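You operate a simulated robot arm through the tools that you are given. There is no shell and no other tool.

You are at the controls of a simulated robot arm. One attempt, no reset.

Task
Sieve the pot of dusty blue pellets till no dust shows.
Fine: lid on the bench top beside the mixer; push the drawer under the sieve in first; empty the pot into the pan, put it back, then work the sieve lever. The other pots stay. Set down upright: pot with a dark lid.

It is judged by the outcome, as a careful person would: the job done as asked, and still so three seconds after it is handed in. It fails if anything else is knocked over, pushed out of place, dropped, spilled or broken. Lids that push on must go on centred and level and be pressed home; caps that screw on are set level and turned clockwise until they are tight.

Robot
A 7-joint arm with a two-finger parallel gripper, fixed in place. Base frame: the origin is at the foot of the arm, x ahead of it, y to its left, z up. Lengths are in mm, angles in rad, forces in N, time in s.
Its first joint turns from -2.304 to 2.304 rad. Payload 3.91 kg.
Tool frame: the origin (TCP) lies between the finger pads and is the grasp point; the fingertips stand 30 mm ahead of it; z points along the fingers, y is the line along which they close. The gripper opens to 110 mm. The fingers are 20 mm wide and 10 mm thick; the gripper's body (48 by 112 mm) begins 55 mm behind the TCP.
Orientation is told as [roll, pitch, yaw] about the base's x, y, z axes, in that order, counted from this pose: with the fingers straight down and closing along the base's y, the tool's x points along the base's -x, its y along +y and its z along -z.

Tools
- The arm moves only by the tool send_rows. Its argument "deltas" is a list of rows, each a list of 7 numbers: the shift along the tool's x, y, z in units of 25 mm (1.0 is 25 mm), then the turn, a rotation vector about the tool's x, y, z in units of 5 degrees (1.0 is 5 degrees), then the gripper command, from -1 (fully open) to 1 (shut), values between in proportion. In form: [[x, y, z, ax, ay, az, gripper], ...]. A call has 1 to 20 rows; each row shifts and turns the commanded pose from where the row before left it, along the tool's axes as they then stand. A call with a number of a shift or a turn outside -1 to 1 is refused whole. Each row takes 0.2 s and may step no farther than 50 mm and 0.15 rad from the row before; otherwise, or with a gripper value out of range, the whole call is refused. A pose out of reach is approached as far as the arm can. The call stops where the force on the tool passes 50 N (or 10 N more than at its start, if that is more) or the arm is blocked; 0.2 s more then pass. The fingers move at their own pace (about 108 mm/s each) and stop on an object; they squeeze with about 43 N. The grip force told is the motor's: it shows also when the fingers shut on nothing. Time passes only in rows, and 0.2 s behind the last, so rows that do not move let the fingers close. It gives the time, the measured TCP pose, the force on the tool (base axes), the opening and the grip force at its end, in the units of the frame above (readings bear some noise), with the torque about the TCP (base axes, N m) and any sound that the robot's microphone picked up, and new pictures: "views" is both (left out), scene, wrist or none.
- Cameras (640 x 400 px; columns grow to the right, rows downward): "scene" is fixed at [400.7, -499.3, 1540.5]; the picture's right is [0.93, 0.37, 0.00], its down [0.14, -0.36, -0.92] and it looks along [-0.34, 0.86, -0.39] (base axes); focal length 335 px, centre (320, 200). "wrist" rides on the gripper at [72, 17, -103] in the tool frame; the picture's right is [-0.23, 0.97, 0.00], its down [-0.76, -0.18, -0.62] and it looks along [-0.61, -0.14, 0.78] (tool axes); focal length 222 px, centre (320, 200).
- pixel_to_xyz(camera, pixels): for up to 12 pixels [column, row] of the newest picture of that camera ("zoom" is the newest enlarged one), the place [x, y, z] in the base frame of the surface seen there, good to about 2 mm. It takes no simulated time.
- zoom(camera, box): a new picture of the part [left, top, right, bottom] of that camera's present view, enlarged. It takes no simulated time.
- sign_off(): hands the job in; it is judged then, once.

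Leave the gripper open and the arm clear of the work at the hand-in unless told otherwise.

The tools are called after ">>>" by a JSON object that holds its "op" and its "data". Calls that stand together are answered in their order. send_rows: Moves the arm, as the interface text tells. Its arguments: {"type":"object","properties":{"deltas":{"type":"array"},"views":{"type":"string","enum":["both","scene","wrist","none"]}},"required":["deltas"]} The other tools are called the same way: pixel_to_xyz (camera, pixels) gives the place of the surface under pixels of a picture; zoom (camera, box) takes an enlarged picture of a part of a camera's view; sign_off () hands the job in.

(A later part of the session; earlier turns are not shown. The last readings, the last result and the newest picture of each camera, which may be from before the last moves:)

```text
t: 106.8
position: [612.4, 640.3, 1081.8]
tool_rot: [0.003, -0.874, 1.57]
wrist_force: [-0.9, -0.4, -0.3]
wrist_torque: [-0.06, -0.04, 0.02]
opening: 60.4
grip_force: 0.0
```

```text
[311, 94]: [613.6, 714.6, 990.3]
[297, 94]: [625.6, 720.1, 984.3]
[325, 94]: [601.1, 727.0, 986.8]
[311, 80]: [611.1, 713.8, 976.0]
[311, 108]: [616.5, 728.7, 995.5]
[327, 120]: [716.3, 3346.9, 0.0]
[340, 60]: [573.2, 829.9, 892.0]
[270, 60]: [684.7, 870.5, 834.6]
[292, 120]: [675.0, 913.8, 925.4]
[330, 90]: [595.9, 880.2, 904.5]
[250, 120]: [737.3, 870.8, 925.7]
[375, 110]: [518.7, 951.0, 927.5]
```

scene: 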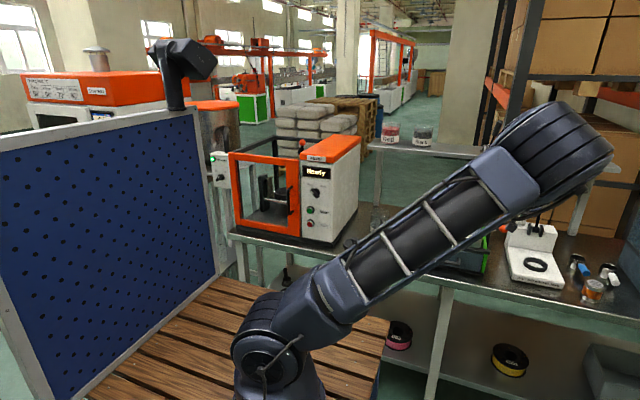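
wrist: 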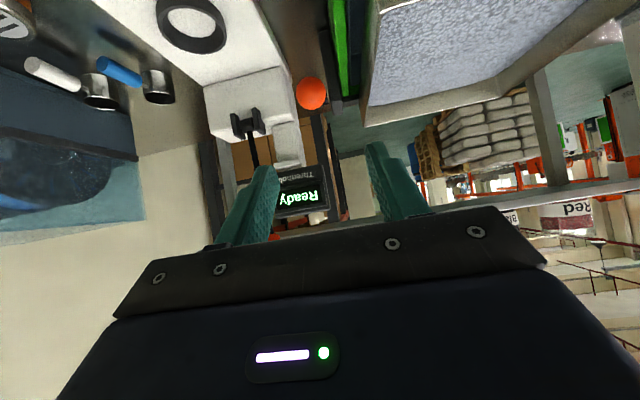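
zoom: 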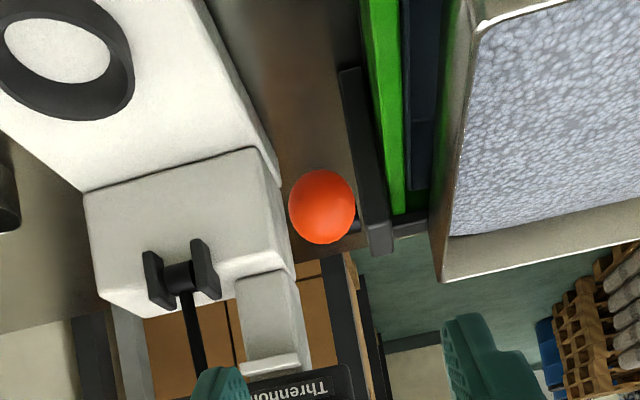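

The ball's centre comes to about (613, 728, 983), radius ≈15; the rod slopes down to a pivot near (612, 872, 915). I go to a pre-grasp point 80 mm behind the ball on the tool axis, then advance and look.

>>> {"op": "send_rows", "data": {"deltas": [[0.389, -0.02, 1, 0, 0, 0, -0.1], [0.388, -0.02, 1, 0, 0, 0, -0.1], [0, 0, 0.5, 0, 0, 0, -0.1], [0, 0, 0.5, 0, 0, 0, -0.1], [0, 0, 0.5, 0, 0, 0, -0.1]], "views": "both"}}

>>> {"op": "zoom", "data": {"camera": "wrist", "box": [200, 30, 440, 230]}}

```text
t: 108.0
position: [611.8, 694.3, 1011.4]
tool_rot: [0.001, -0.874, 1.571]
wrist_force: [-0.1, -0.3, 1.7]
wrist_torque: [-0.01, 0.0, 0.01]
opening: 60.4
grip_force: 0.0
```

scene: 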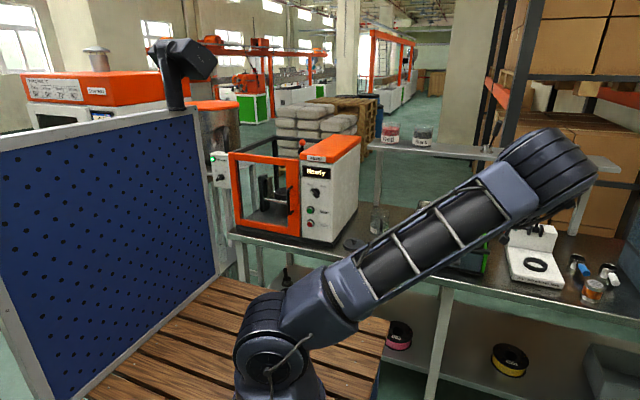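
wrist: 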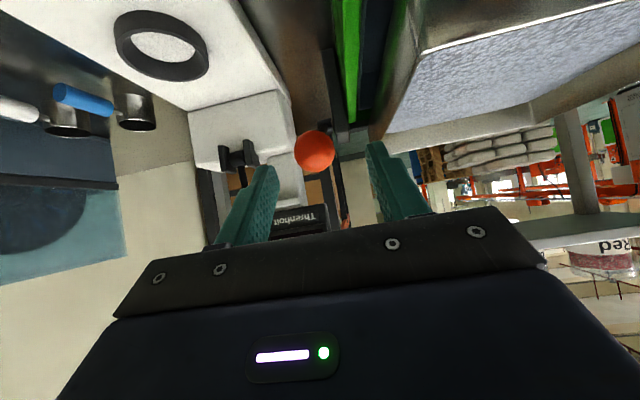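

```text
2.00 times, centred on (320, 130) of wrist
```

zoom: 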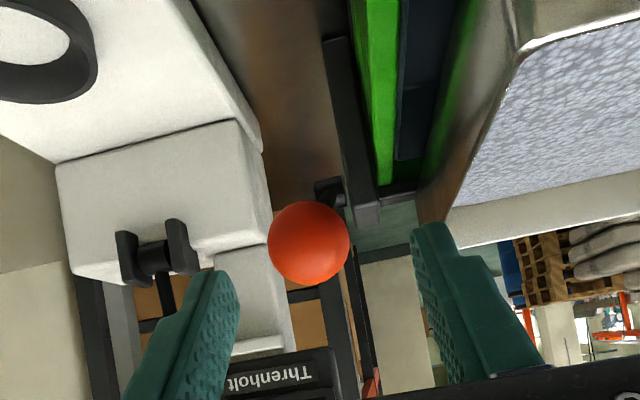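

The ball sits between the fingers. I advance the last 44 mm and close on it.

>>> {"op": "send_rows", "data": {"deltas": [[0, -0.03, 0.5, 0, 0, 0, -0.1], [0, -0.03, 0.5, 0, 0, 0, -0.1], [0, 0, 0.5, 0, 0, 0, -0.1], [0, 0, 0.26, 0, 0, 0, -0.1], [0, 0, 0, 0, 0, 0, 0.2], [0, 0, 0, 0, 0, 0, 0.6], [0, 0, 0, 0, 0, 0, 1], [0, 0, 0, 0, 0, 0, 1]], "views": "both"}}

>>> {"op": "zoom", "data": {"camera": "wrist", "box": [200, 30, 440, 230]}}

```text
t: 109.8
position: [615.9, 729.3, 983.5]
tool_rot: [0.001, -0.874, 1.569]
wrist_force: [23.0, 10.8, -2.9]
wrist_torque: [0.33, -0.09, 0.05]
opening: 29.1
grip_force: 45.3
```

scene: 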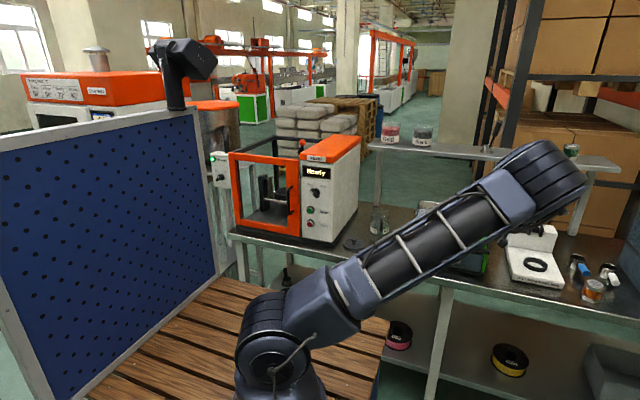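
wrist: 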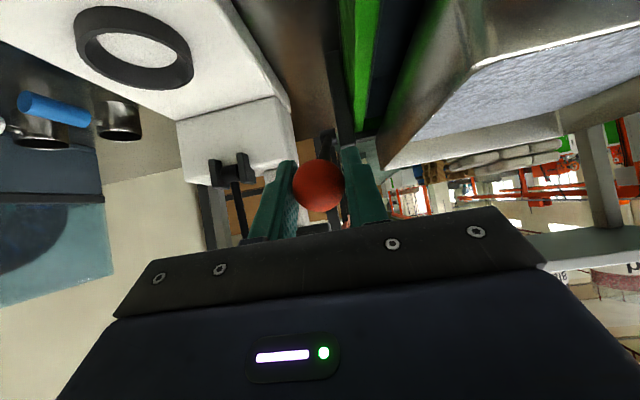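

```text
2.00 times, centred on (320, 130) of wrist
```

zoom: 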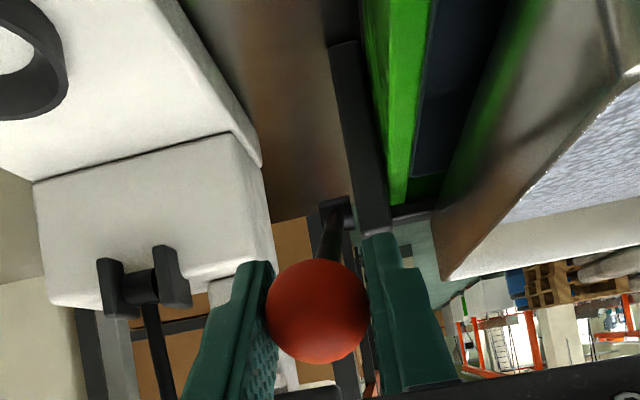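

Gripped (opening 29 mm). A side load of 23 N in x says the ball sits about 2–3 mm further +x than my grip; I relieve that first.

>>> {"op": "send_rows", "data": {"deltas": [[0, -0.1, 0, 0, 0, 0, 1], [0, 0, 0, 0, 0, 0, 1]], "views": "none"}}

```text
t: 110.4
position: [615.1, 729.8, 983.7]
tool_rot: [0.004, -0.873, 1.571]
wrist_force: [10.0, 1.9, 0.0]
wrist_torque: [0.11, -0.03, 0.03]
opening: 29.2
grip_force: 45.0
```

Now I try a small stroke downward along the lever's arc (about 5°) to feel which way it moves.

>>> {"op": "send_rows", "data": {"deltas": [[0.14, -0.06, 0.042, 0, 0, 0, 1], [0.14, 0, 0.042, 0, 0, 0, 1], [0.14, 0, 0.042, 0, 0, 0, 1], [0.14, 0, 0.042, 0, 0, 0, 1]], "views": "wrist"}}

```text
t: 111.4
position: [615.5, 724.6, 970.1]
tool_rot: [0.003, -0.874, 1.573]
wrist_force: [-18.8, 7.0, 7.0]
wrist_torque: [1.25, 0.06, -0.04]
opening: 29.1
grip_force: 45.2
```

wrist: 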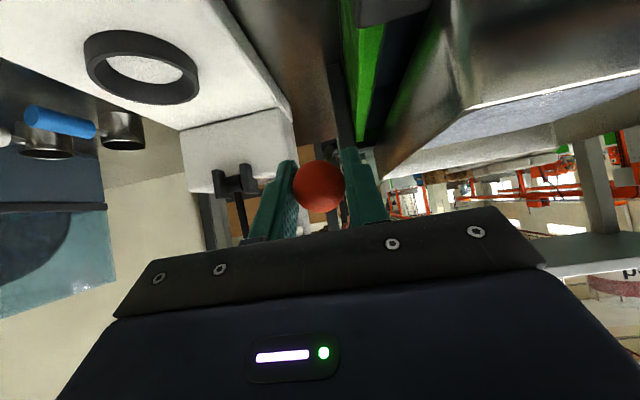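

It moves down freely (ball now about z 970), though with a side force of −19 N. I take back 2 mm in x, and continue the stroke while turning the tool with the lever to keep the torque low.

>>> {"op": "send_rows", "data": {"deltas": [[0, 0.08, 0, 0, -0.5, 0, 1], [0, 0, 0, 0, -0.5, 0, 1]], "views": "none"}}

```text
t: 112.0
position: [616.3, 723.4, 968.5]
tool_rot: [0.005, -0.96, 1.568]
wrist_force: [-12.5, -2.4, -4.2]
wrist_torque: [-1.37, 0.05, -0.04]
opening: 29.2
grip_force: 44.2
```

The torque only swings between about ±1.3 N m (the ball slips in the pads there), so I need not turn the tool. I trim x by −1.5 mm and go on down the arc in small steps.

>>> {"op": "send_rows", "data": {"deltas": [[0.261, 0.06, 0.078, 0, 0, 0, 1], [0.257, 0, 0.089, 0, 0, 0, 1], [0.253, 0, 0.1, 0, 0, 0, 1], [0.248, 0, 0.111, 0, 0, 0, 1]], "views": "wrist"}}

```text
t: 113.0
position: [615.8, 716.4, 943.2]
tool_rot: [0.001, -0.962, 1.569]
wrist_force: [7.3, -0.9, 9.8]
wrist_torque: [1.16, 0.01, -0.06]
opening: 28.8
grip_force: 45.1
```

wrist: 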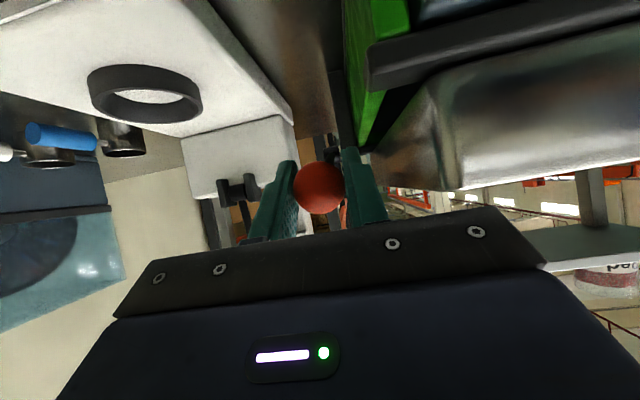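

The lever follows nicely (ball about z 943). I continue down to level.

>>> {"op": "send_rows", "data": {"deltas": [[0.244, 0, 0.121, 0, 0, 0, 1], [0.238, 0, 0.132, 0, 0, 0, 1], [0.233, 0, 0.141, 0, 0, 0, 1], [0.226, 0, 0.152, 0, 0, 0, 1]], "views": "both"}}

>>> {"op": "zoom", "data": {"camera": "scene", "box": [395, 180, 535, 290]}}

```text
t: 114.0
position: [615.6, 713.5, 917.2]
tool_rot: [0.003, -0.961, 1.569]
wrist_force: [20.7, -15.9, 10.2]
wrist_torque: [0.83, -0.01, -0.02]
opening: 29.3
grip_force: 44.8
```

scene: 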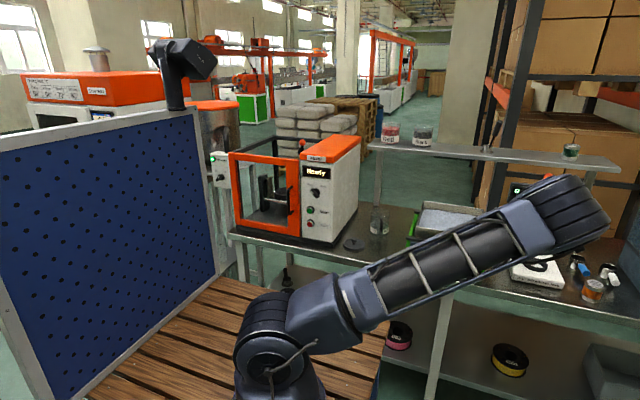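
wrist: 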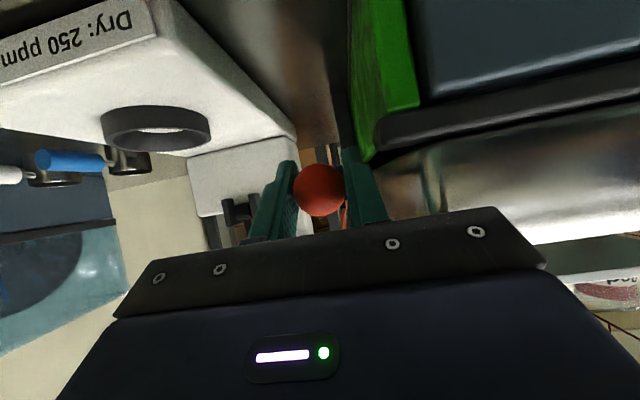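

```text
3.64 times, centred on (465, 235) of scene
```

zoom: 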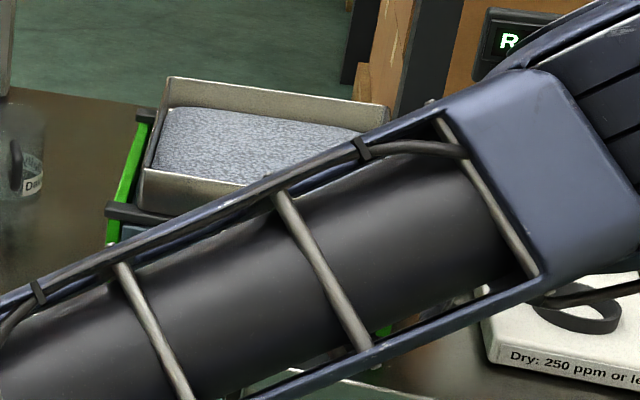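

The lever is now level and the pan has shifted a little sideways, so it shakes with the lever. I trim x (+2 mm) and go a bit lower, to z≈885.

>>> {"op": "send_rows", "data": {"deltas": [[0.24, -0.06, 0.12, 0, 0, 0, 1], [0.22, -0.04, 0.16, 0, 0, 0, 1], [0.22, 0, 0.169, 0, 0, 0, 1], [0.22, 0, 0.169, 0, 0, 0, 1]], "views": "wrist"}}

```text
t: 115.0
position: [616.0, 714.2, 890.9]
tool_rot: [0.003, -0.963, 1.573]
wrist_force: [2.2, -15.3, 22.6]
wrist_torque: [-0.15, 0.06, 0.07]
opening: 29.1
grip_force: 45.2
```

wrist: 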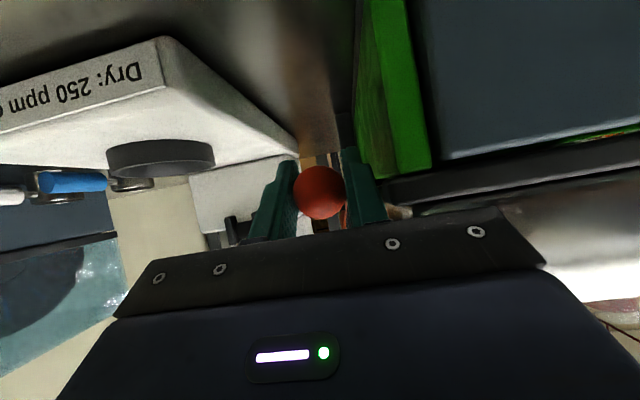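

The upward resistance has grown to 23 N at z≈891 — maybe the lower stop. One more small step to feel it.

>>> {"op": "send_rows", "data": {"deltas": [[0.11, 0, 0.085, 0, 0, 0, 1], [0, 0, 0, 0, 0, 0, 1]], "views": "both"}}

>>> {"op": "zoom", "data": {"camera": "scene", "box": [395, 180, 535, 290]}}

```text
t: 115.6
position: [615.4, 715.1, 888.0]
tool_rot: [0.002, -0.965, 1.573]
wrist_force: [1.0, 0.0, 40.5]
wrist_torque: [-0.12, 0.01, -0.01]
opening: 29.3
grip_force: 45.5
```

scene: 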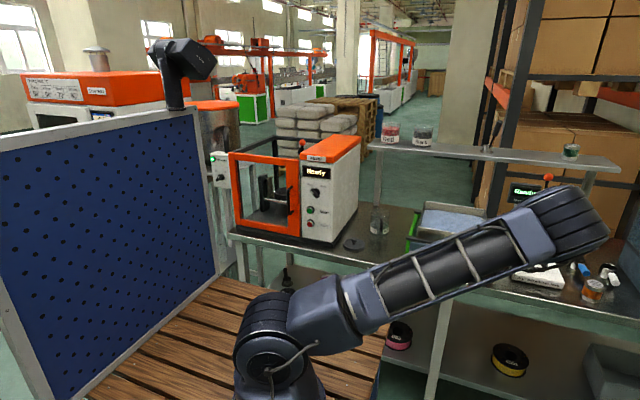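
wrist: 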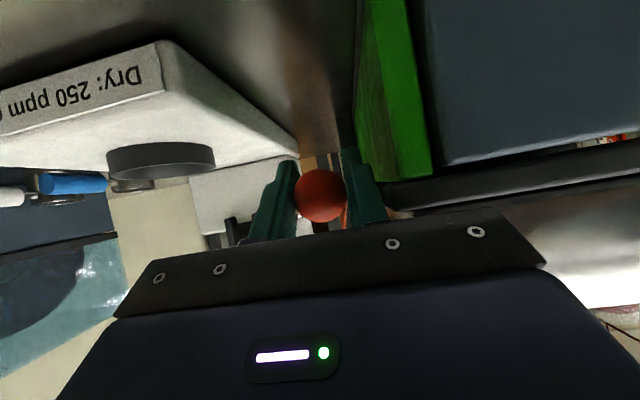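

```text
3.64 times, centred on (465, 235) of scene
```

zoom: 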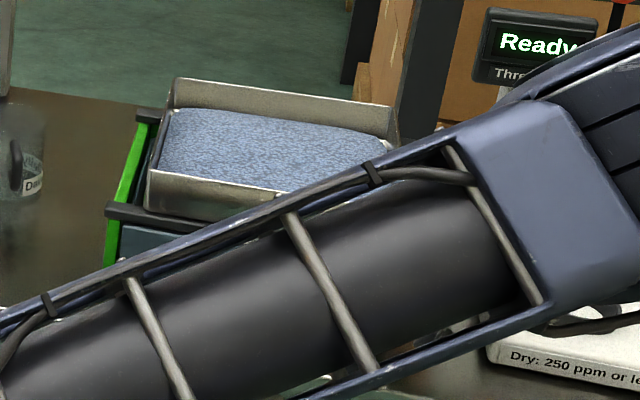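

The lower stop is at z≈890 (40 N). The pellets already look bluer. Now I take the lever back up along the arc to its starting height.

>>> {"op": "send_rows", "data": {"deltas": [[-0.11, 0, -0.085, 0, 0, 0, 1], [-0.44, 0, -0.338, 0, 0, 0, 1], [-0.46, 0, -0.28, 0, 0, 0, 1], [-0.459, 0, -0.293, 0, 0, 0, 1], [-0.482, 0, -0.253, 0, 0, 0, 1], [-0.501, 0, -0.211, 0, 0, 0, 1], [-0.518, 0, -0.167, 0, 0, 0, 1]], "views": "none"}}

>>> {"op": "send_rows", "data": {"deltas": [[-0.292, 0, -0.07, 0, 0, 0, 1], [-0.292, 0, -0.07, 0, 0, 0, 1]], "views": "both"}}

>>> {"op": "zoom", "data": {"camera": "scene", "box": [395, 180, 535, 290]}}

```text
t: 117.2
position: [616.8, 723.8, 969.5]
tool_rot: [0.003, -0.96, 1.57]
wrist_force: [-10.9, 7.3, -7.5]
wrist_torque: [-1.1, -0.01, 0.11]
opening: 29.2
grip_force: 45.6
```

```text
t: 117.8
position: [616.7, 725.8, 981.3]
tool_rot: [0.009, -0.958, 1.567]
wrist_force: [-21.7, -4.4, -30.6]
wrist_torque: [0.51, -0.11, -0.03]
opening: 29.1
grip_force: 44.8
```

scene: 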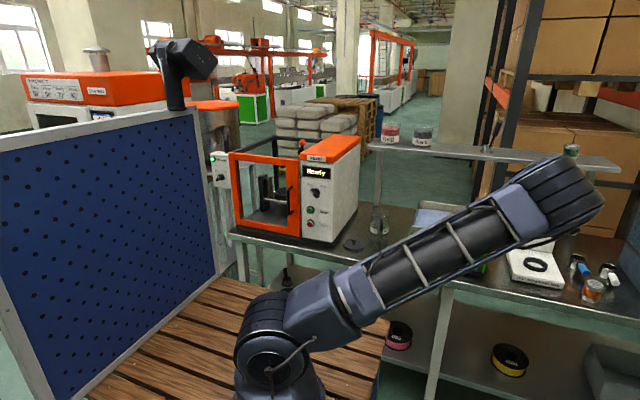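
wrist: 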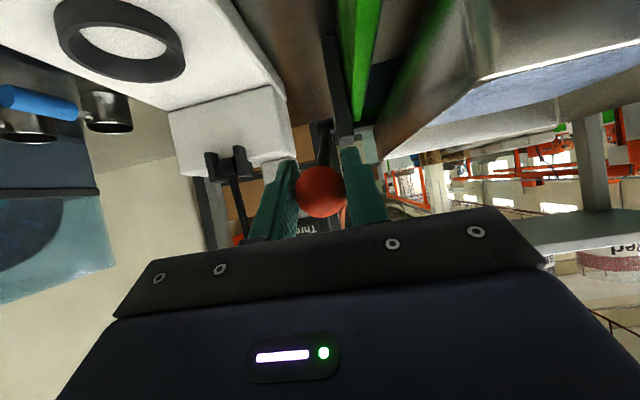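

```text
3.64 times, centred on (465, 235) of scene
```

zoom: 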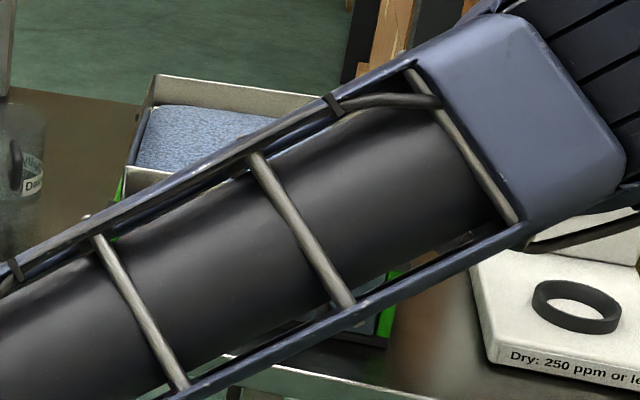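

The upper stop is at z≈981 (−31 N), its starting place. One full stroke has made the pellets visibly bluer. I now run a full down-and-up cycle.

>>> {"op": "send_rows", "data": {"deltas": [[0.292, 0.04, 0.07, 0, 0, 0, 1], [0.292, 0, 0.07, 0, 0, 0, 1], [0.518, 0, 0.167, 0, 0, 0, 1], [0.501, 0, 0.211, 0, 0, 0, 1], [0.482, 0, 0.253, 0, 0, 0, 1], [0.459, 0, 0.293, 0, 0, 0, 1], [0.46, 0, 0.28, 0, 0, 0, 1], [0.44, 0, 0.338, 0, 0, 0, 1], [0.05, 0, 0.04, 0, 0, 0, 1]], "views": "none"}}

>>> {"op": "zoom", "data": {"camera": "scene", "box": [395, 180, 535, 290]}}

>>> {"op": "send_rows", "data": {"deltas": [[-0.05, 0, -0.04, 0, 0, 0, 1], [-0.44, 0, -0.338, 0, 0, 0, 1], [-0.46, 0, -0.28, 0, 0, 0, 1], [-0.459, 0, -0.293, 0, 0, 0, 1], [-0.482, 0, -0.253, 0, 0, 0, 1], [-0.501, 0, -0.211, 0, 0, 0, 1], [-0.518, 0, -0.167, 0, 0, 0, 1], [-0.292, 0, -0.07, 0, 0, 0, 1], [-0.2, 0, -0.05, 0, 0, 0, 1]], "views": "wrist"}}

>>> {"op": "zoom", "data": {"camera": "scene", "box": [395, 180, 535, 290]}}

```text
t: 119.8
position: [616.6, 713.0, 887.8]
tool_rot: [0.004, -0.961, 1.571]
wrist_force: [-12.3, -12.6, 9.9]
wrist_torque: [1.09, -0.09, -0.05]
opening: 29.2
grip_force: 44.6
```

```text
3.64 times, centred on (465, 235) of scene
```

zoom: 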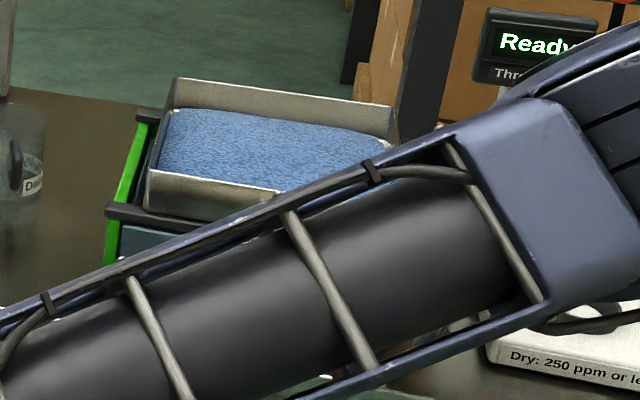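

```text
t: 121.8
position: [616.1, 727.4, 978.3]
tool_rot: [0.004, -0.956, 1.567]
wrist_force: [-7.7, -3.8, -22.7]
wrist_torque: [0.12, -0.15, 0.02]
opening: 29.0
grip_force: 45.3
```

wrist: 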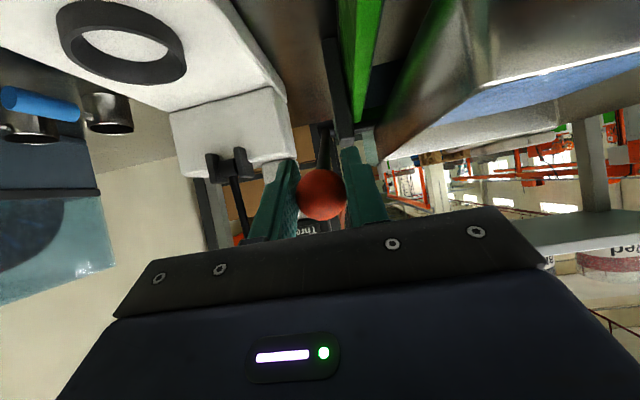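

```text
3.64 times, centred on (465, 235) of scene
```

zoom: 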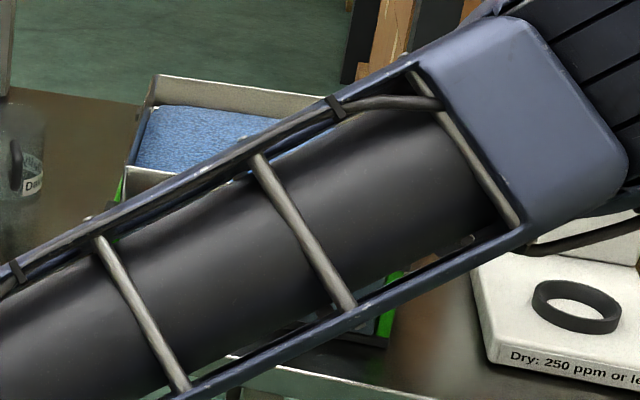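

The pellets get bluer with each stroke. Two more cycles, checking the colour.

>>> {"op": "send_rows", "data": {"deltas": [[0.2, 0, 0.05, 0, 0, 0, 1], [0.292, 0, 0.07, 0, 0, 0, 1], [0.518, 0, 0.167, 0, 0, 0, 1], [0.501, 0, 0.211, 0, 0, 0, 1], [0.482, 0, 0.253, 0, 0, 0, 1], [0.459, 0, 0.293, 0, 0, 0, 1], [0.46, 0, 0.28, 0, 0, 0, 1], [0.44, 0, 0.338, 0, 0, 0, 1], [0.1, 0, 0.08, 0, 0, 0, 1], [-0.1, 0, -0.08, 0, 0, 0, 1], [-0.44, 0, -0.338, 0, 0, 0, 1], [-0.46, 0, -0.28, 0, 0, 0, 1], [-0.459, 0, -0.293, 0, 0, 0, 1], [-0.482, 0, -0.253, 0, 0, 0, 1], [-0.501, 0, -0.211, 0, 0, 0, 1], [-0.518, 0, -0.167, 0, 0, 0, 1], [-0.292, 0, -0.07, 0, 0, 0, 1], [-0.2, 0, -0.05, 0, 0, 0, 1]], "views": "none"}}

>>> {"op": "send_rows", "data": {"deltas": [[0.2, 0, 0.05, 0, 0, 0, 1], [0.292, 0, 0.07, 0, 0, 0, 1], [0.518, 0, 0.167, 0, 0, 0, 1], [0.501, 0, 0.211, 0, 0, 0, 1], [0.482, 0, 0.253, 0, 0, 0, 1], [0.459, 0, 0.293, 0, 0, 0, 1], [0.46, 0, 0.28, 0, 0, 0, 1], [0.44, 0, 0.338, 0, 0, 0, 1], [0.1, 0, 0.08, 0, 0, 0, 1]], "views": "both"}}

>>> {"op": "zoom", "data": {"camera": "scene", "box": [395, 180, 535, 290]}}

```text
t: 125.6
position: [616.2, 726.3, 976.5]
tool_rot: [0.008, -0.955, 1.564]
wrist_force: [-1.3, -13.0, -33.8]
wrist_torque: [0.11, 0.03, -0.06]
opening: 29.2
grip_force: 44.8
```

```text
t: 127.6
position: [615.8, 714.0, 885.9]
tool_rot: [0.002, -0.962, 1.571]
wrist_force: [-0.5, -11.4, 9.2]
wrist_torque: [1.03, -0.05, 0.02]
opening: 29.1
grip_force: 44.8
```

scene: 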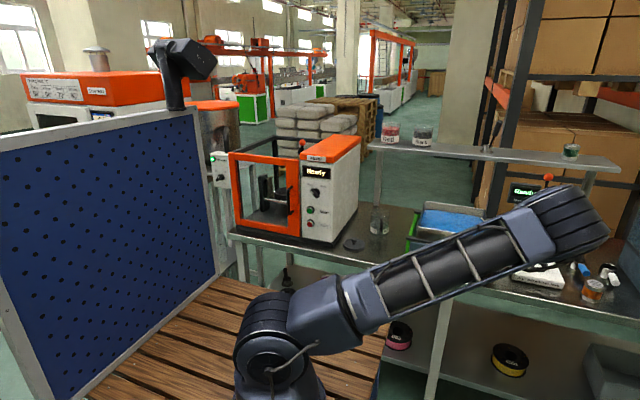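
wrist: 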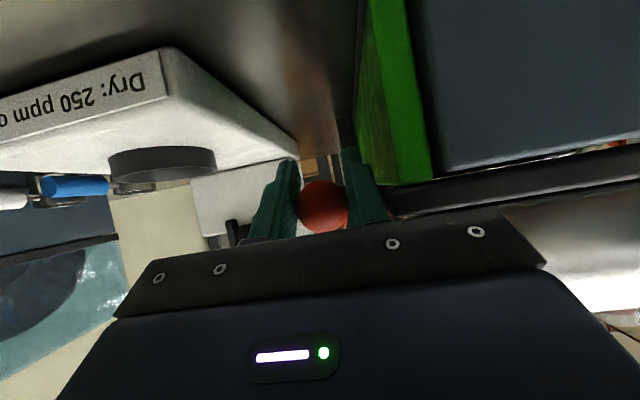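

```text
3.64 times, centred on (465, 235) of scene
```

zoom: 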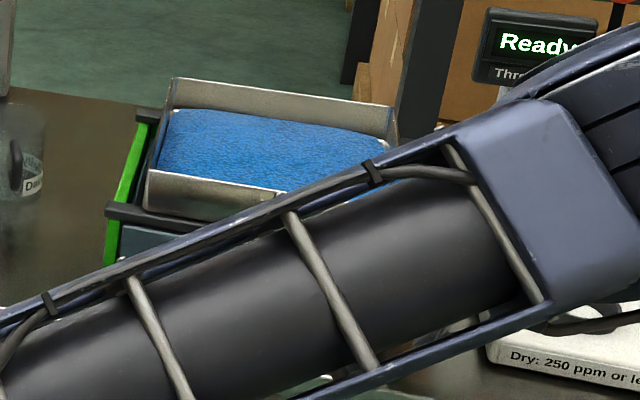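

Bright blue now. The ball has slipped a few mm in the pads; I reduce the end over-travel and continue with two more cycles, checking the colour.

>>> {"op": "send_rows", "data": {"deltas": [[-0.1, 0, -0.08, 0, 0, 0, 1], [-0.44, 0, -0.338, 0, 0, 0, 1], [-0.46, 0, -0.28, 0, 0, 0, 1], [-0.459, 0, -0.293, 0, 0, 0, 1], [-0.482, 0, -0.253, 0, 0, 0, 1], [-0.501, 0, -0.211, 0, 0, 0, 1], [-0.518, 0, -0.167, 0, 0, 0, 1], [-0.292, 0, -0.07, 0, 0, 0, 1], [-0.1, 0, -0.03, 0, 0, 0, 1]], "views": "wrist"}}

>>> {"op": "zoom", "data": {"camera": "scene", "box": [395, 180, 535, 290]}}

```text
t: 129.6
position: [616.6, 726.2, 974.9]
tool_rot: [0.01, -0.956, 1.566]
wrist_force: [0.1, -1.9, -35.0]
wrist_torque: [-0.13, 0.02, -0.03]
opening: 28.9
grip_force: 45.3
```

wrist: 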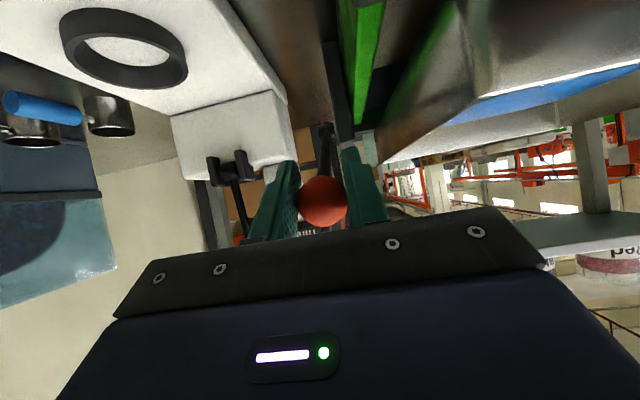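

```text
3.64 times, centred on (465, 235) of scene
```

zoom: 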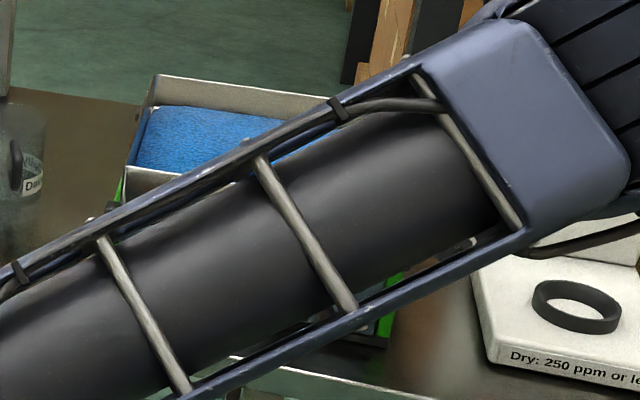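

Top again. I run two more full cycles and compare the colour.

>>> {"op": "send_rows", "data": {"deltas": [[0.1, 0, 0.03, 0, 0, 0, 1], [0.292, 0, 0.07, 0, 0, 0, 1], [0.518, 0, 0.167, 0, 0, 0, 1], [0.501, 0, 0.211, 0, 0, 0, 1], [0.482, 0, 0.253, 0, 0, 0, 1], [0.459, 0, 0.293, 0, 0, 0, 1], [0.46, 0, 0.28, 0, 0, 0, 1], [0.44, 0, 0.338, 0, 0, 0, 1], [0.1, 0, 0.08, 0, 0, 0, 1], [-0.1, 0, -0.08, 0, 0, 0, 1], [-0.44, 0, -0.338, 0, 0, 0, 1], [-0.46, 0, -0.28, 0, 0, 0, 1], [-0.459, 0, -0.293, 0, 0, 0, 1], [-0.482, 0, -0.253, 0, 0, 0, 1], [-0.501, 0, -0.211, 0, 0, 0, 1], [-0.518, 0, -0.167, 0, 0, 0, 1], [-0.292, 0, -0.07, 0, 0, 0, 1], [-0.1, 0, -0.03, 0, 0, 0, 1]], "views": "none"}}

>>> {"op": "send_rows", "data": {"deltas": [[0.1, 0, 0.03, 0, 0, 0, 1], [0.292, 0, 0.07, 0, 0, 0, 1], [0.518, 0, 0.167, 0, 0, 0, 1], [0.501, 0, 0.211, 0, 0, 0, 1], [0.482, 0, 0.253, 0, 0, 0, 1], [0.459, 0, 0.293, 0, 0, 0, 1], [0.46, 0, 0.28, 0, 0, 0, 1], [0.44, 0, 0.338, 0, 0, 0, 1], [0.1, 0, 0.08, 0, 0, 0, 1]], "views": "wrist"}}

>>> {"op": "zoom", "data": {"camera": "scene", "box": [395, 180, 535, 290]}}

```text
t: 133.4
position: [617.3, 726.1, 974.8]
tool_rot: [0.009, -0.954, 1.565]
wrist_force: [-4.1, -10.3, -39.3]
wrist_torque: [-0.04, -0.02, 0.06]
opening: 29.8
grip_force: 45.3
```

```text
t: 135.4
position: [615.4, 713.6, 885.8]
tool_rot: [0.002, -0.961, 1.57]
wrist_force: [2.9, -19.5, 10.0]
wrist_torque: [1.0, -0.01, -0.01]
opening: 29.2
grip_force: 45.5
```

wrist: 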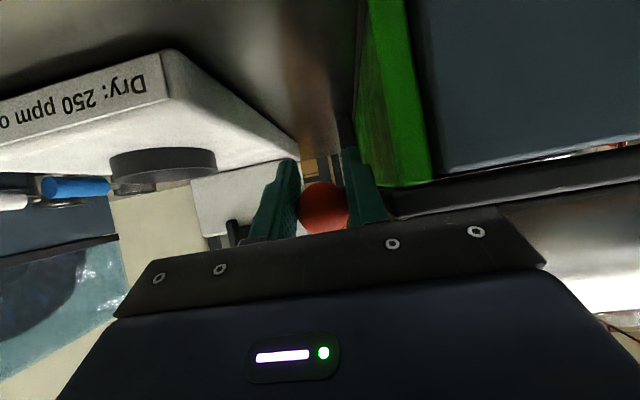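

```text
3.64 times, centred on (465, 235) of scene
```

zoom: 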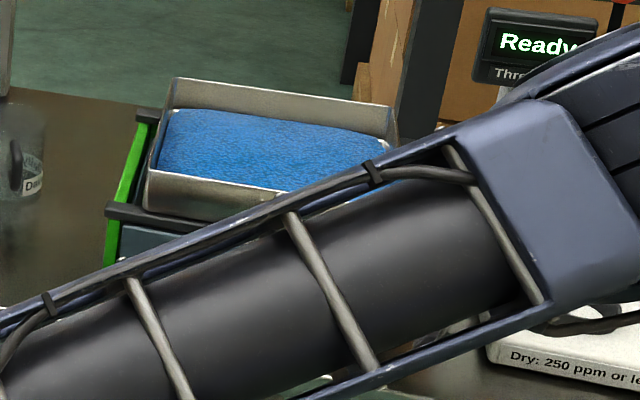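

The colour is now the same as a cycle ago. I bring the lever up and do one more full cycle for certainty.

>>> {"op": "send_rows", "data": {"deltas": [[-0.1, 0, -0.08, 0, 0, 0, 1], [-0.44, 0, -0.338, 0, 0, 0, 1], [-0.46, 0, -0.28, 0, 0, 0, 1], [-0.459, 0, -0.293, 0, 0, 0, 1], [-0.482, 0, -0.253, 0, 0, 0, 1], [-0.501, 0, -0.211, 0, 0, 0, 1], [-0.518, 0, -0.167, 0, 0, 0, 1], [-0.292, 0, -0.07, 0, 0, 0, 1]], "views": "none"}}

>>> {"op": "send_rows", "data": {"deltas": [[0.292, 0, 0.07, 0, 0, 0, 1], [0.518, 0, 0.167, 0, 0, 0, 1], [0.501, 0, 0.211, 0, 0, 0, 1], [0.482, 0, 0.253, 0, 0, 0, 1], [0.459, 0, 0.293, 0, 0, 0, 1], [0.46, 0, 0.28, 0, 0, 0, 1], [0.44, 0, 0.338, 0, 0, 0, 1], [0.1, 0, 0.08, 0, 0, 0, 1], [-0.1, 0, -0.08, 0, 0, 0, 1], [-0.44, 0, -0.338, 0, 0, 0, 1], [-0.46, 0, -0.28, 0, 0, 0, 1], [-0.459, 0, -0.293, 0, 0, 0, 1], [-0.482, 0, -0.253, 0, 0, 0, 1], [-0.501, 0, -0.211, 0, 0, 0, 1], [-0.518, 0, -0.167, 0, 0, 0, 1], [-0.292, 0, -0.07, 0, 0, 0, 1]], "views": "both"}}

>>> {"op": "zoom", "data": {"camera": "scene", "box": [395, 180, 535, 290]}}

```text
t: 137.2
position: [616.0, 725.5, 973.3]
tool_rot: [0.006, -0.956, 1.566]
wrist_force: [-4.1, -2.1, -26.8]
wrist_torque: [0.02, -0.13, 0.04]
opening: 28.9
grip_force: 44.9
```

```text
t: 140.6
position: [616.5, 725.1, 971.6]
tool_rot: [0.008, -0.955, 1.564]
wrist_force: [-6.3, -5.7, -33.7]
wrist_torque: [-0.04, -0.08, 0.01]
opening: 29.3
grip_force: 45.5
```

scene: 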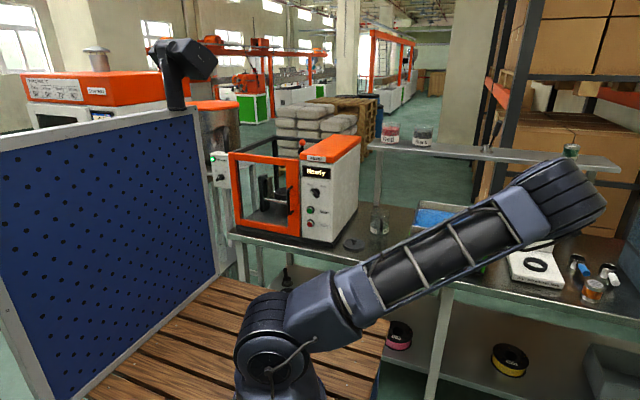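
wrist: 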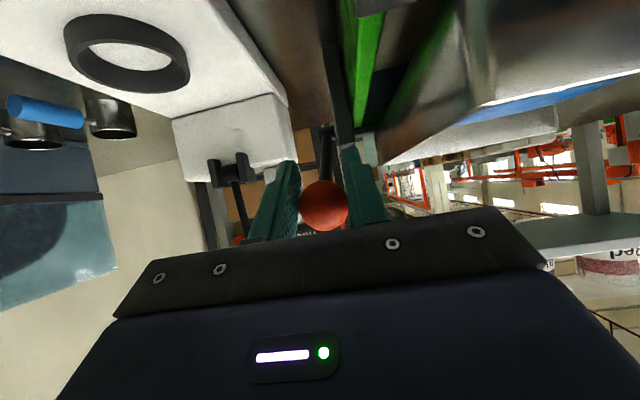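

```text
3.64 times, centred on (465, 235) of scene
```

zoom: 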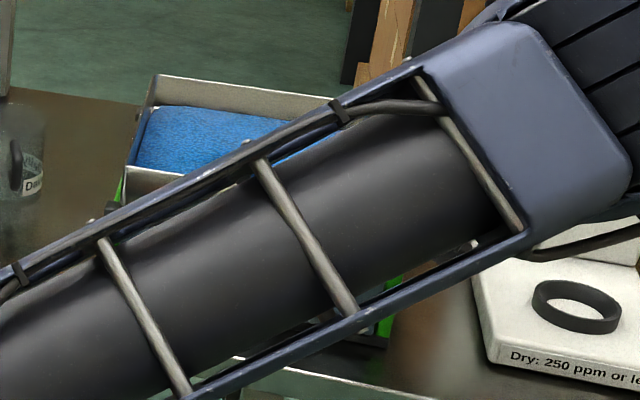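

The lever is at its upper stop, where it started. I relieve the load, open the fingers and back away along the tool axis.

>>> {"op": "send_rows", "data": {"deltas": [[0.12, 0, 0.03, 0, 0, 0, 1], [0, 0, 0, 0, 0, 0, 0.35], [0, 0, 0, 0, 0, 0, -0.1], [0, 0, 0, 0, 0, 0, -0.1], [0, 0, -0.6, 0, 0, 0, -0.1], [0, 0, -1, 0, 0, 0, -0.1], [0, 0, -1, 0, 0, 0, -0.1], [0, 0, -1, 0, 0, 0, -0.1], [0, 0, -1, 0, 0, 0, -0.1]], "views": "both"}}

>>> {"op": "zoom", "data": {"camera": "wrist", "box": [250, 0, 530, 180]}}

```text
t: 142.6
position: [615.4, 631.6, 1038.2]
tool_rot: [0.003, -0.958, 1.569]
wrist_force: [0.2, 0.3, 0.3]
wrist_torque: [0.0, -0.02, -0.01]
opening: 60.3
grip_force: 0.1
```

scene: 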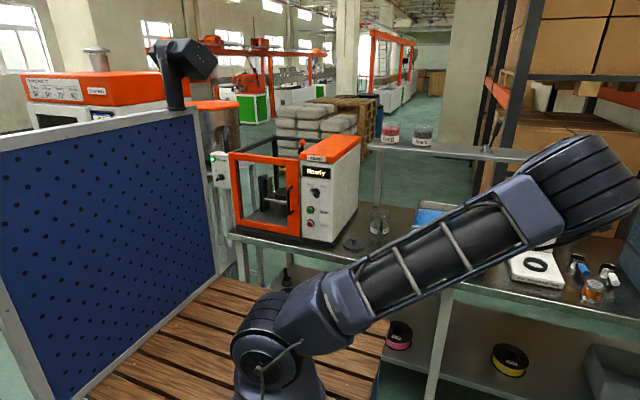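
wrist: 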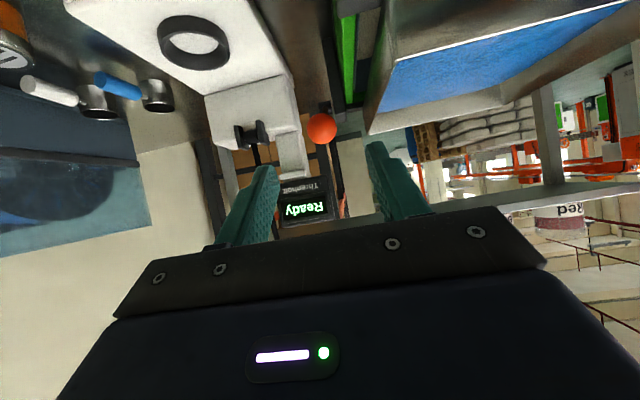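

```text
2.22 times, centred on (390, 90) of wrist
```

zoom: 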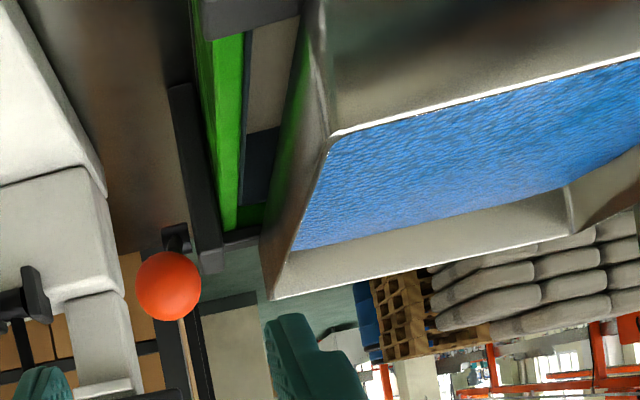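

The lever is released and stays up; pellets look clean blue. I rise and turn the tool back down over the front of the pan for a close look from above.

>>> {"op": "send_rows", "data": {"deltas": [[-0.82, 0, -0.574, 0, 0, 0, -1], [-0.82, 0, -0.574, 0, 0, 0, -1], [-0.82, 0, -0.574, 0, 0, 0, -1], [-0.82, 0, -0.574, 0, 0, 0, -1], [0, 0.7, 0, 0, 1, 0, -1], [0, 0.7, 0, 0, 1, 0, -1], [0, 0.7, 0, 0, 1, 0, -1], [0, 0.7, 0, 0, 1, 0, -1], [0, 0.7, 0, 0, 1, 0, -1], [0, 0.7, 0, 0, 1, 0, -1], [0, 0.7, 0, 0, 1, 0, -1], [0, 0.7, 0, 0, 1, 0, -1], [0, 0.7, 0, 0, 1, 0, -1], [0, 0.7, 0, 0, 1, 0, -1], [0, 0.7, 0, 0, 0.98, 0, -1]], "views": "both"}}

```text
t: 145.8
position: [425.9, 630.1, 1139.4]
tool_rot: [0.004, -0.001, 1.57]
wrist_force: [0.5, 0.5, 0.1]
wrist_torque: [0.06, 0.04, -0.01]
opening: 109.8
grip_force: 0.1
```

scene: 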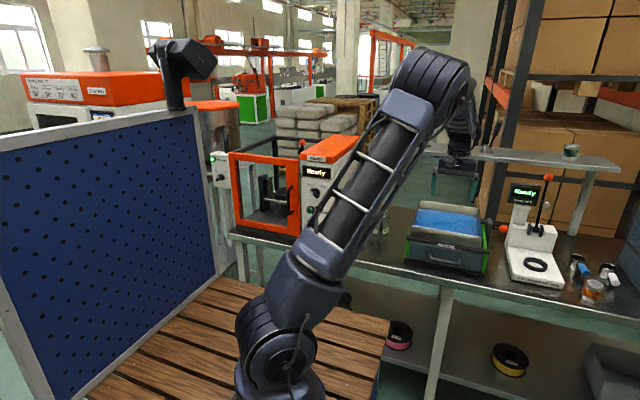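
wrist: 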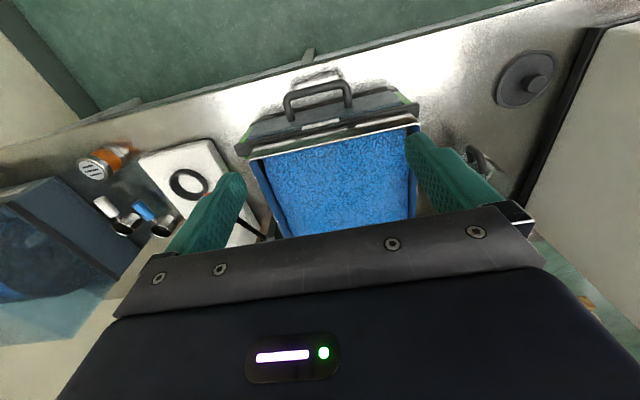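

>>> {"op": "zoom", "data": {"camera": "wrist", "box": [240, 60, 430, 240]}}

>>> {"op": "zoom", "data": {"camera": "scene", "box": [340, 190, 520, 290]}}

>>> {"op": "pixel_to_xyz", "data": {"camera": "wrist", "pixels": [[312, 90], [330, 180], [375, 125], [250, 150], [300, 122], [228, 220]]}}

```text
2.22 times, centred on (335, 150) of wrist
```

zoom: 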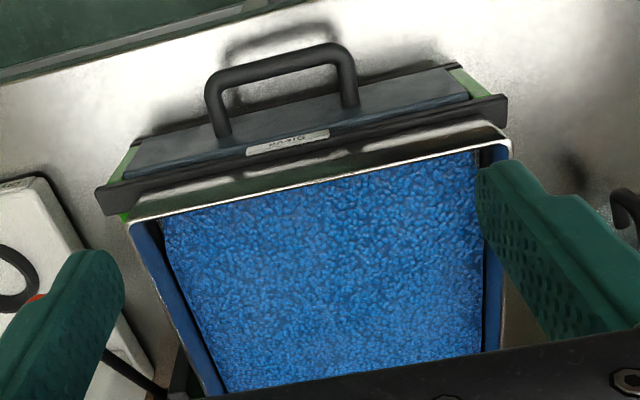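

```text
3.56 times, centred on (430, 240) of scene
```

zoom: 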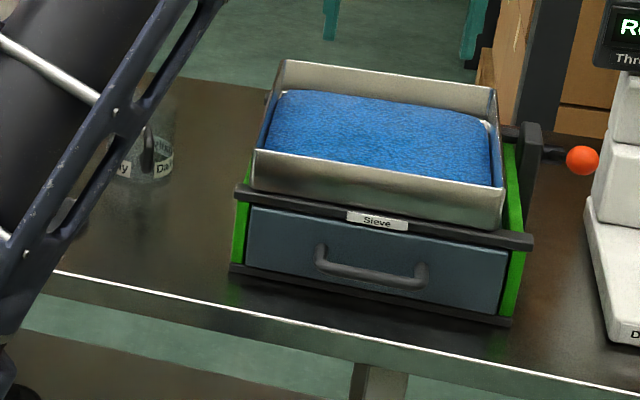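

```text
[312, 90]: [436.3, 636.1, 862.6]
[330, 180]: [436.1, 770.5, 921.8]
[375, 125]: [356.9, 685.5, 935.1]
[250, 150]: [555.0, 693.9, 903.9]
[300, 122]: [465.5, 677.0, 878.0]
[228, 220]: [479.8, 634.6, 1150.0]
```

The pellets look clean. I go closer over the pan to check for any remaining dust.

>>> {"op": "send_rows", "data": {"deltas": [[-0.8, 0, 0, 0, 0, 0, -1], [-0.8, 0, 0, 0, 0, 0, -1], [-0.8, 0, 0.2, 0, 0, 0, -1], [-0.8, 0, 0.3, 0, 0, 0, -1], [-0.8, 0, 0.3, 0, 0, 0, -1], [-0.8, 0, 0.3, 0, 0, 0, -1], [-0.8, 0, 0.3, 0, 0, 0, -1]], "views": "wrist"}}

>>> {"op": "zoom", "data": {"camera": "wrist", "box": [160, 0, 460, 200]}}

```text
t: 147.4
position: [424.5, 770.7, 1107.2]
tool_rot: [0.002, -0.003, 1.573]
wrist_force: [-0.1, -0.2, 0.1]
wrist_torque: [0.02, -0.05, 0.02]
opening: 109.8
grip_force: 0.1
```

wrist: 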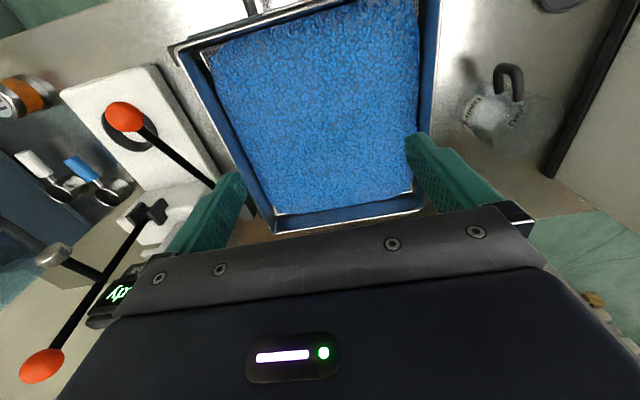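

```text
2.00 times, centred on (310, 100) of wrist
```

zoom: 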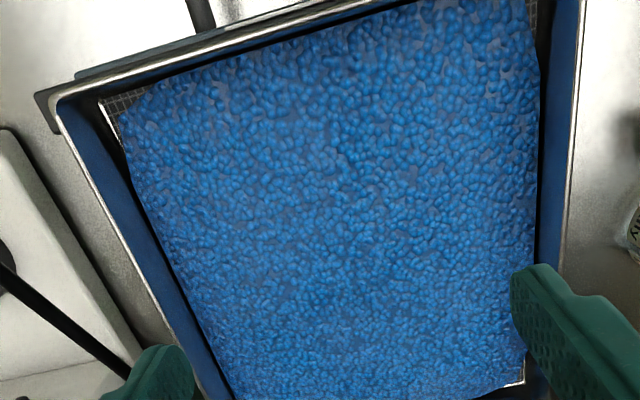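

I enlarge a small patch of the pellets.

>>> {"op": "zoom", "data": {"camera": "wrist", "box": [300, 0, 400, 65]}}

>>> {"op": "zoom", "data": {"camera": "wrist", "box": [240, 90, 360, 170]}}

```text
6.15 times, centred on (350, 32) of wrist
```

zoom: 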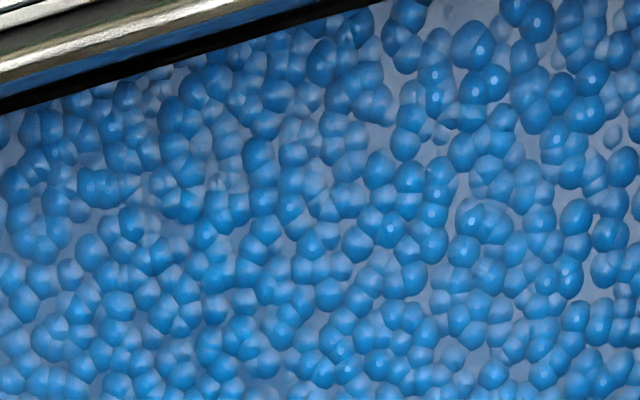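

```text
5.00 times, centred on (300, 130) of wrist
```

zoom: 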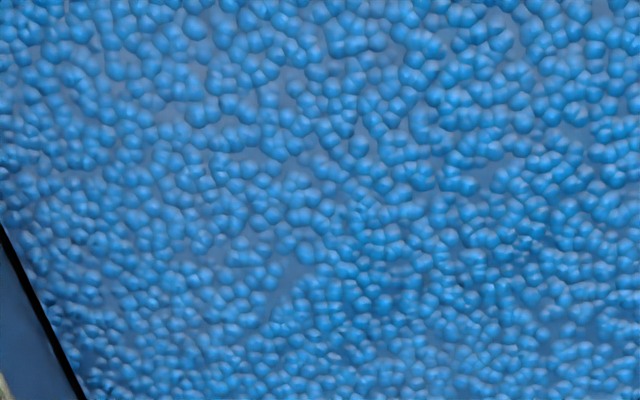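

Between the pellets a greyish tone remains in places; it may be just the surface below, but I'll make some more strokes and compare. I go back to the lever by the reverse path.

>>> {"op": "send_rows", "data": {"deltas": [[0.8, 0, -0.3, 0, 0, 0, -0.1], [0.8, 0, -0.3, 0, 0, 0, -0.1], [0.8, 0, -0.3, 0, 0, 0, -0.1], [0.8, 0, -0.3, 0, 0, 0, -0.1], [0.8, 0, -0.2, 0, 0, 0, -0.1], [0.8, 0, 0, 0, 0, 0, -0.1], [0.8, 0, 0, 0, 0, 0, -0.1], [0, -0.7, 0, 0, -0.98, 0, -0.1], [0, -0.7, 0, 0, -1, 0, -0.1], [0, -0.7, 0, 0, -1, 0, -0.1], [0, -0.7, 0, 0, -1, 0, -0.1], [0, -0.7, 0, 0, -1, 0, -0.1], [0, -0.7, 0, 0, -1, 0, -0.1], [0, -0.7, 0, 0, -1, 0, -0.1], [0, -0.7, 0, 0, -1, 0, -0.1], [0, -0.7, 0, 0, -1, 0, -0.1], [0, -0.7, 0, 0, -1, 0, -0.1], [0, -0.7, 0, 0, -1, 0, -0.1]], "views": "none"}}

>>> {"op": "send_rows", "data": {"deltas": [[0.82, 0, 0.574, 0, 0, 0, -0.1], [0.82, 0, 0.574, 0, 0, 0, -0.1], [0.82, 0, 0.574, 0, 0, 0, -0.1], [0.4, 0, 0.35, 0, 0, 0, -0.1]], "views": "wrist"}}

>>> {"op": "pixel_to_xyz", "data": {"camera": "wrist", "pixels": [[320, 118], [320, 125], [310, 120], [328, 120]]}}

```text
t: 151.2
position: [615.9, 631.0, 1141.1]
tool_rot: [0.002, -0.962, 1.572]
wrist_force: [-0.5, 0.1, 0.6]
wrist_torque: [-0.05, 0.01, -0.1]
opening: 60.4
grip_force: 0.0
```

```text
t: 152.2
position: [615.9, 632.3, 1050.9]
tool_rot: [0.003, -0.962, 1.571]
wrist_force: [0.6, -0.4, 0.6]
wrist_torque: [0.02, 0.02, -0.01]
opening: 60.7
grip_force: 0.2
```

wrist: 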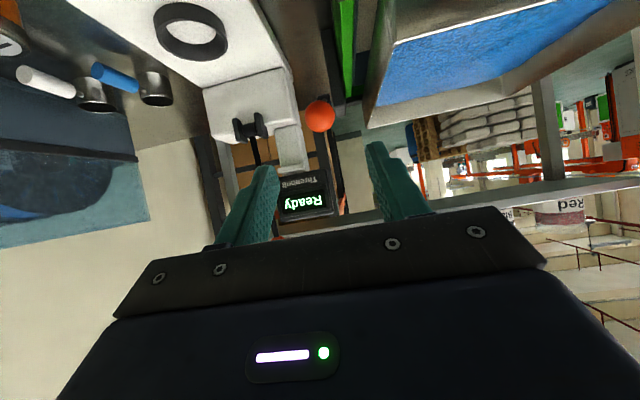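

```text
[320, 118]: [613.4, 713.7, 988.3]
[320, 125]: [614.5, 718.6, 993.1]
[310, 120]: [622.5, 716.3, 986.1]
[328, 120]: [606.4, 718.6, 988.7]
```

The ball's centre is about (614.5, 728, 983), on my tool axis. I advance 117 mm and grip it.

>>> {"op": "send_rows", "data": {"deltas": [[0, 0, 1, 0, 0, 0, -0.1], [0, 0, 1, 0, 0, 0, -0.1], [0, 0, 0.9, 0, 0, 0, -0.1], [0, 0, 0.7, 0, 0, 0, -0.1], [0, 0, 0.6, 0, 0, 0, -0.1], [0, 0, 0.47, 0, 0, 0, -0.1], [0, 0, 0, 0, 0, 0, 0.2], [0, 0, 0, 0, 0, 0, 0.6], [0, 0, 0, 0, 0, 0, 1], [0, 0, 0, 0, 0, 0, 1]], "views": "wrist"}}

```text
t: 154.4
position: [616.1, 726.8, 984.5]
tool_rot: [0.002, -0.96, 1.569]
wrist_force: [-5.3, -0.2, -2.9]
wrist_torque: [-0.08, 0.05, 0.0]
opening: 28.9
grip_force: 44.5
```

wrist: 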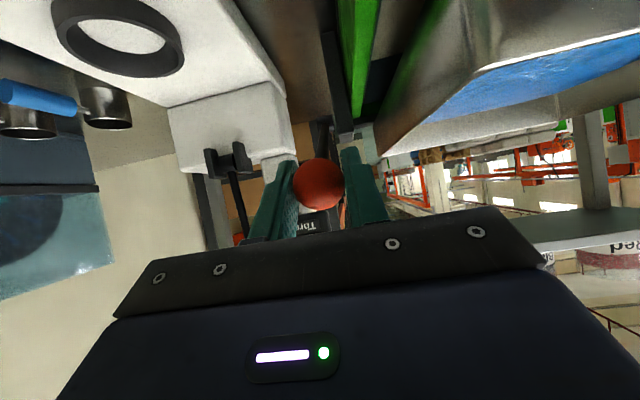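

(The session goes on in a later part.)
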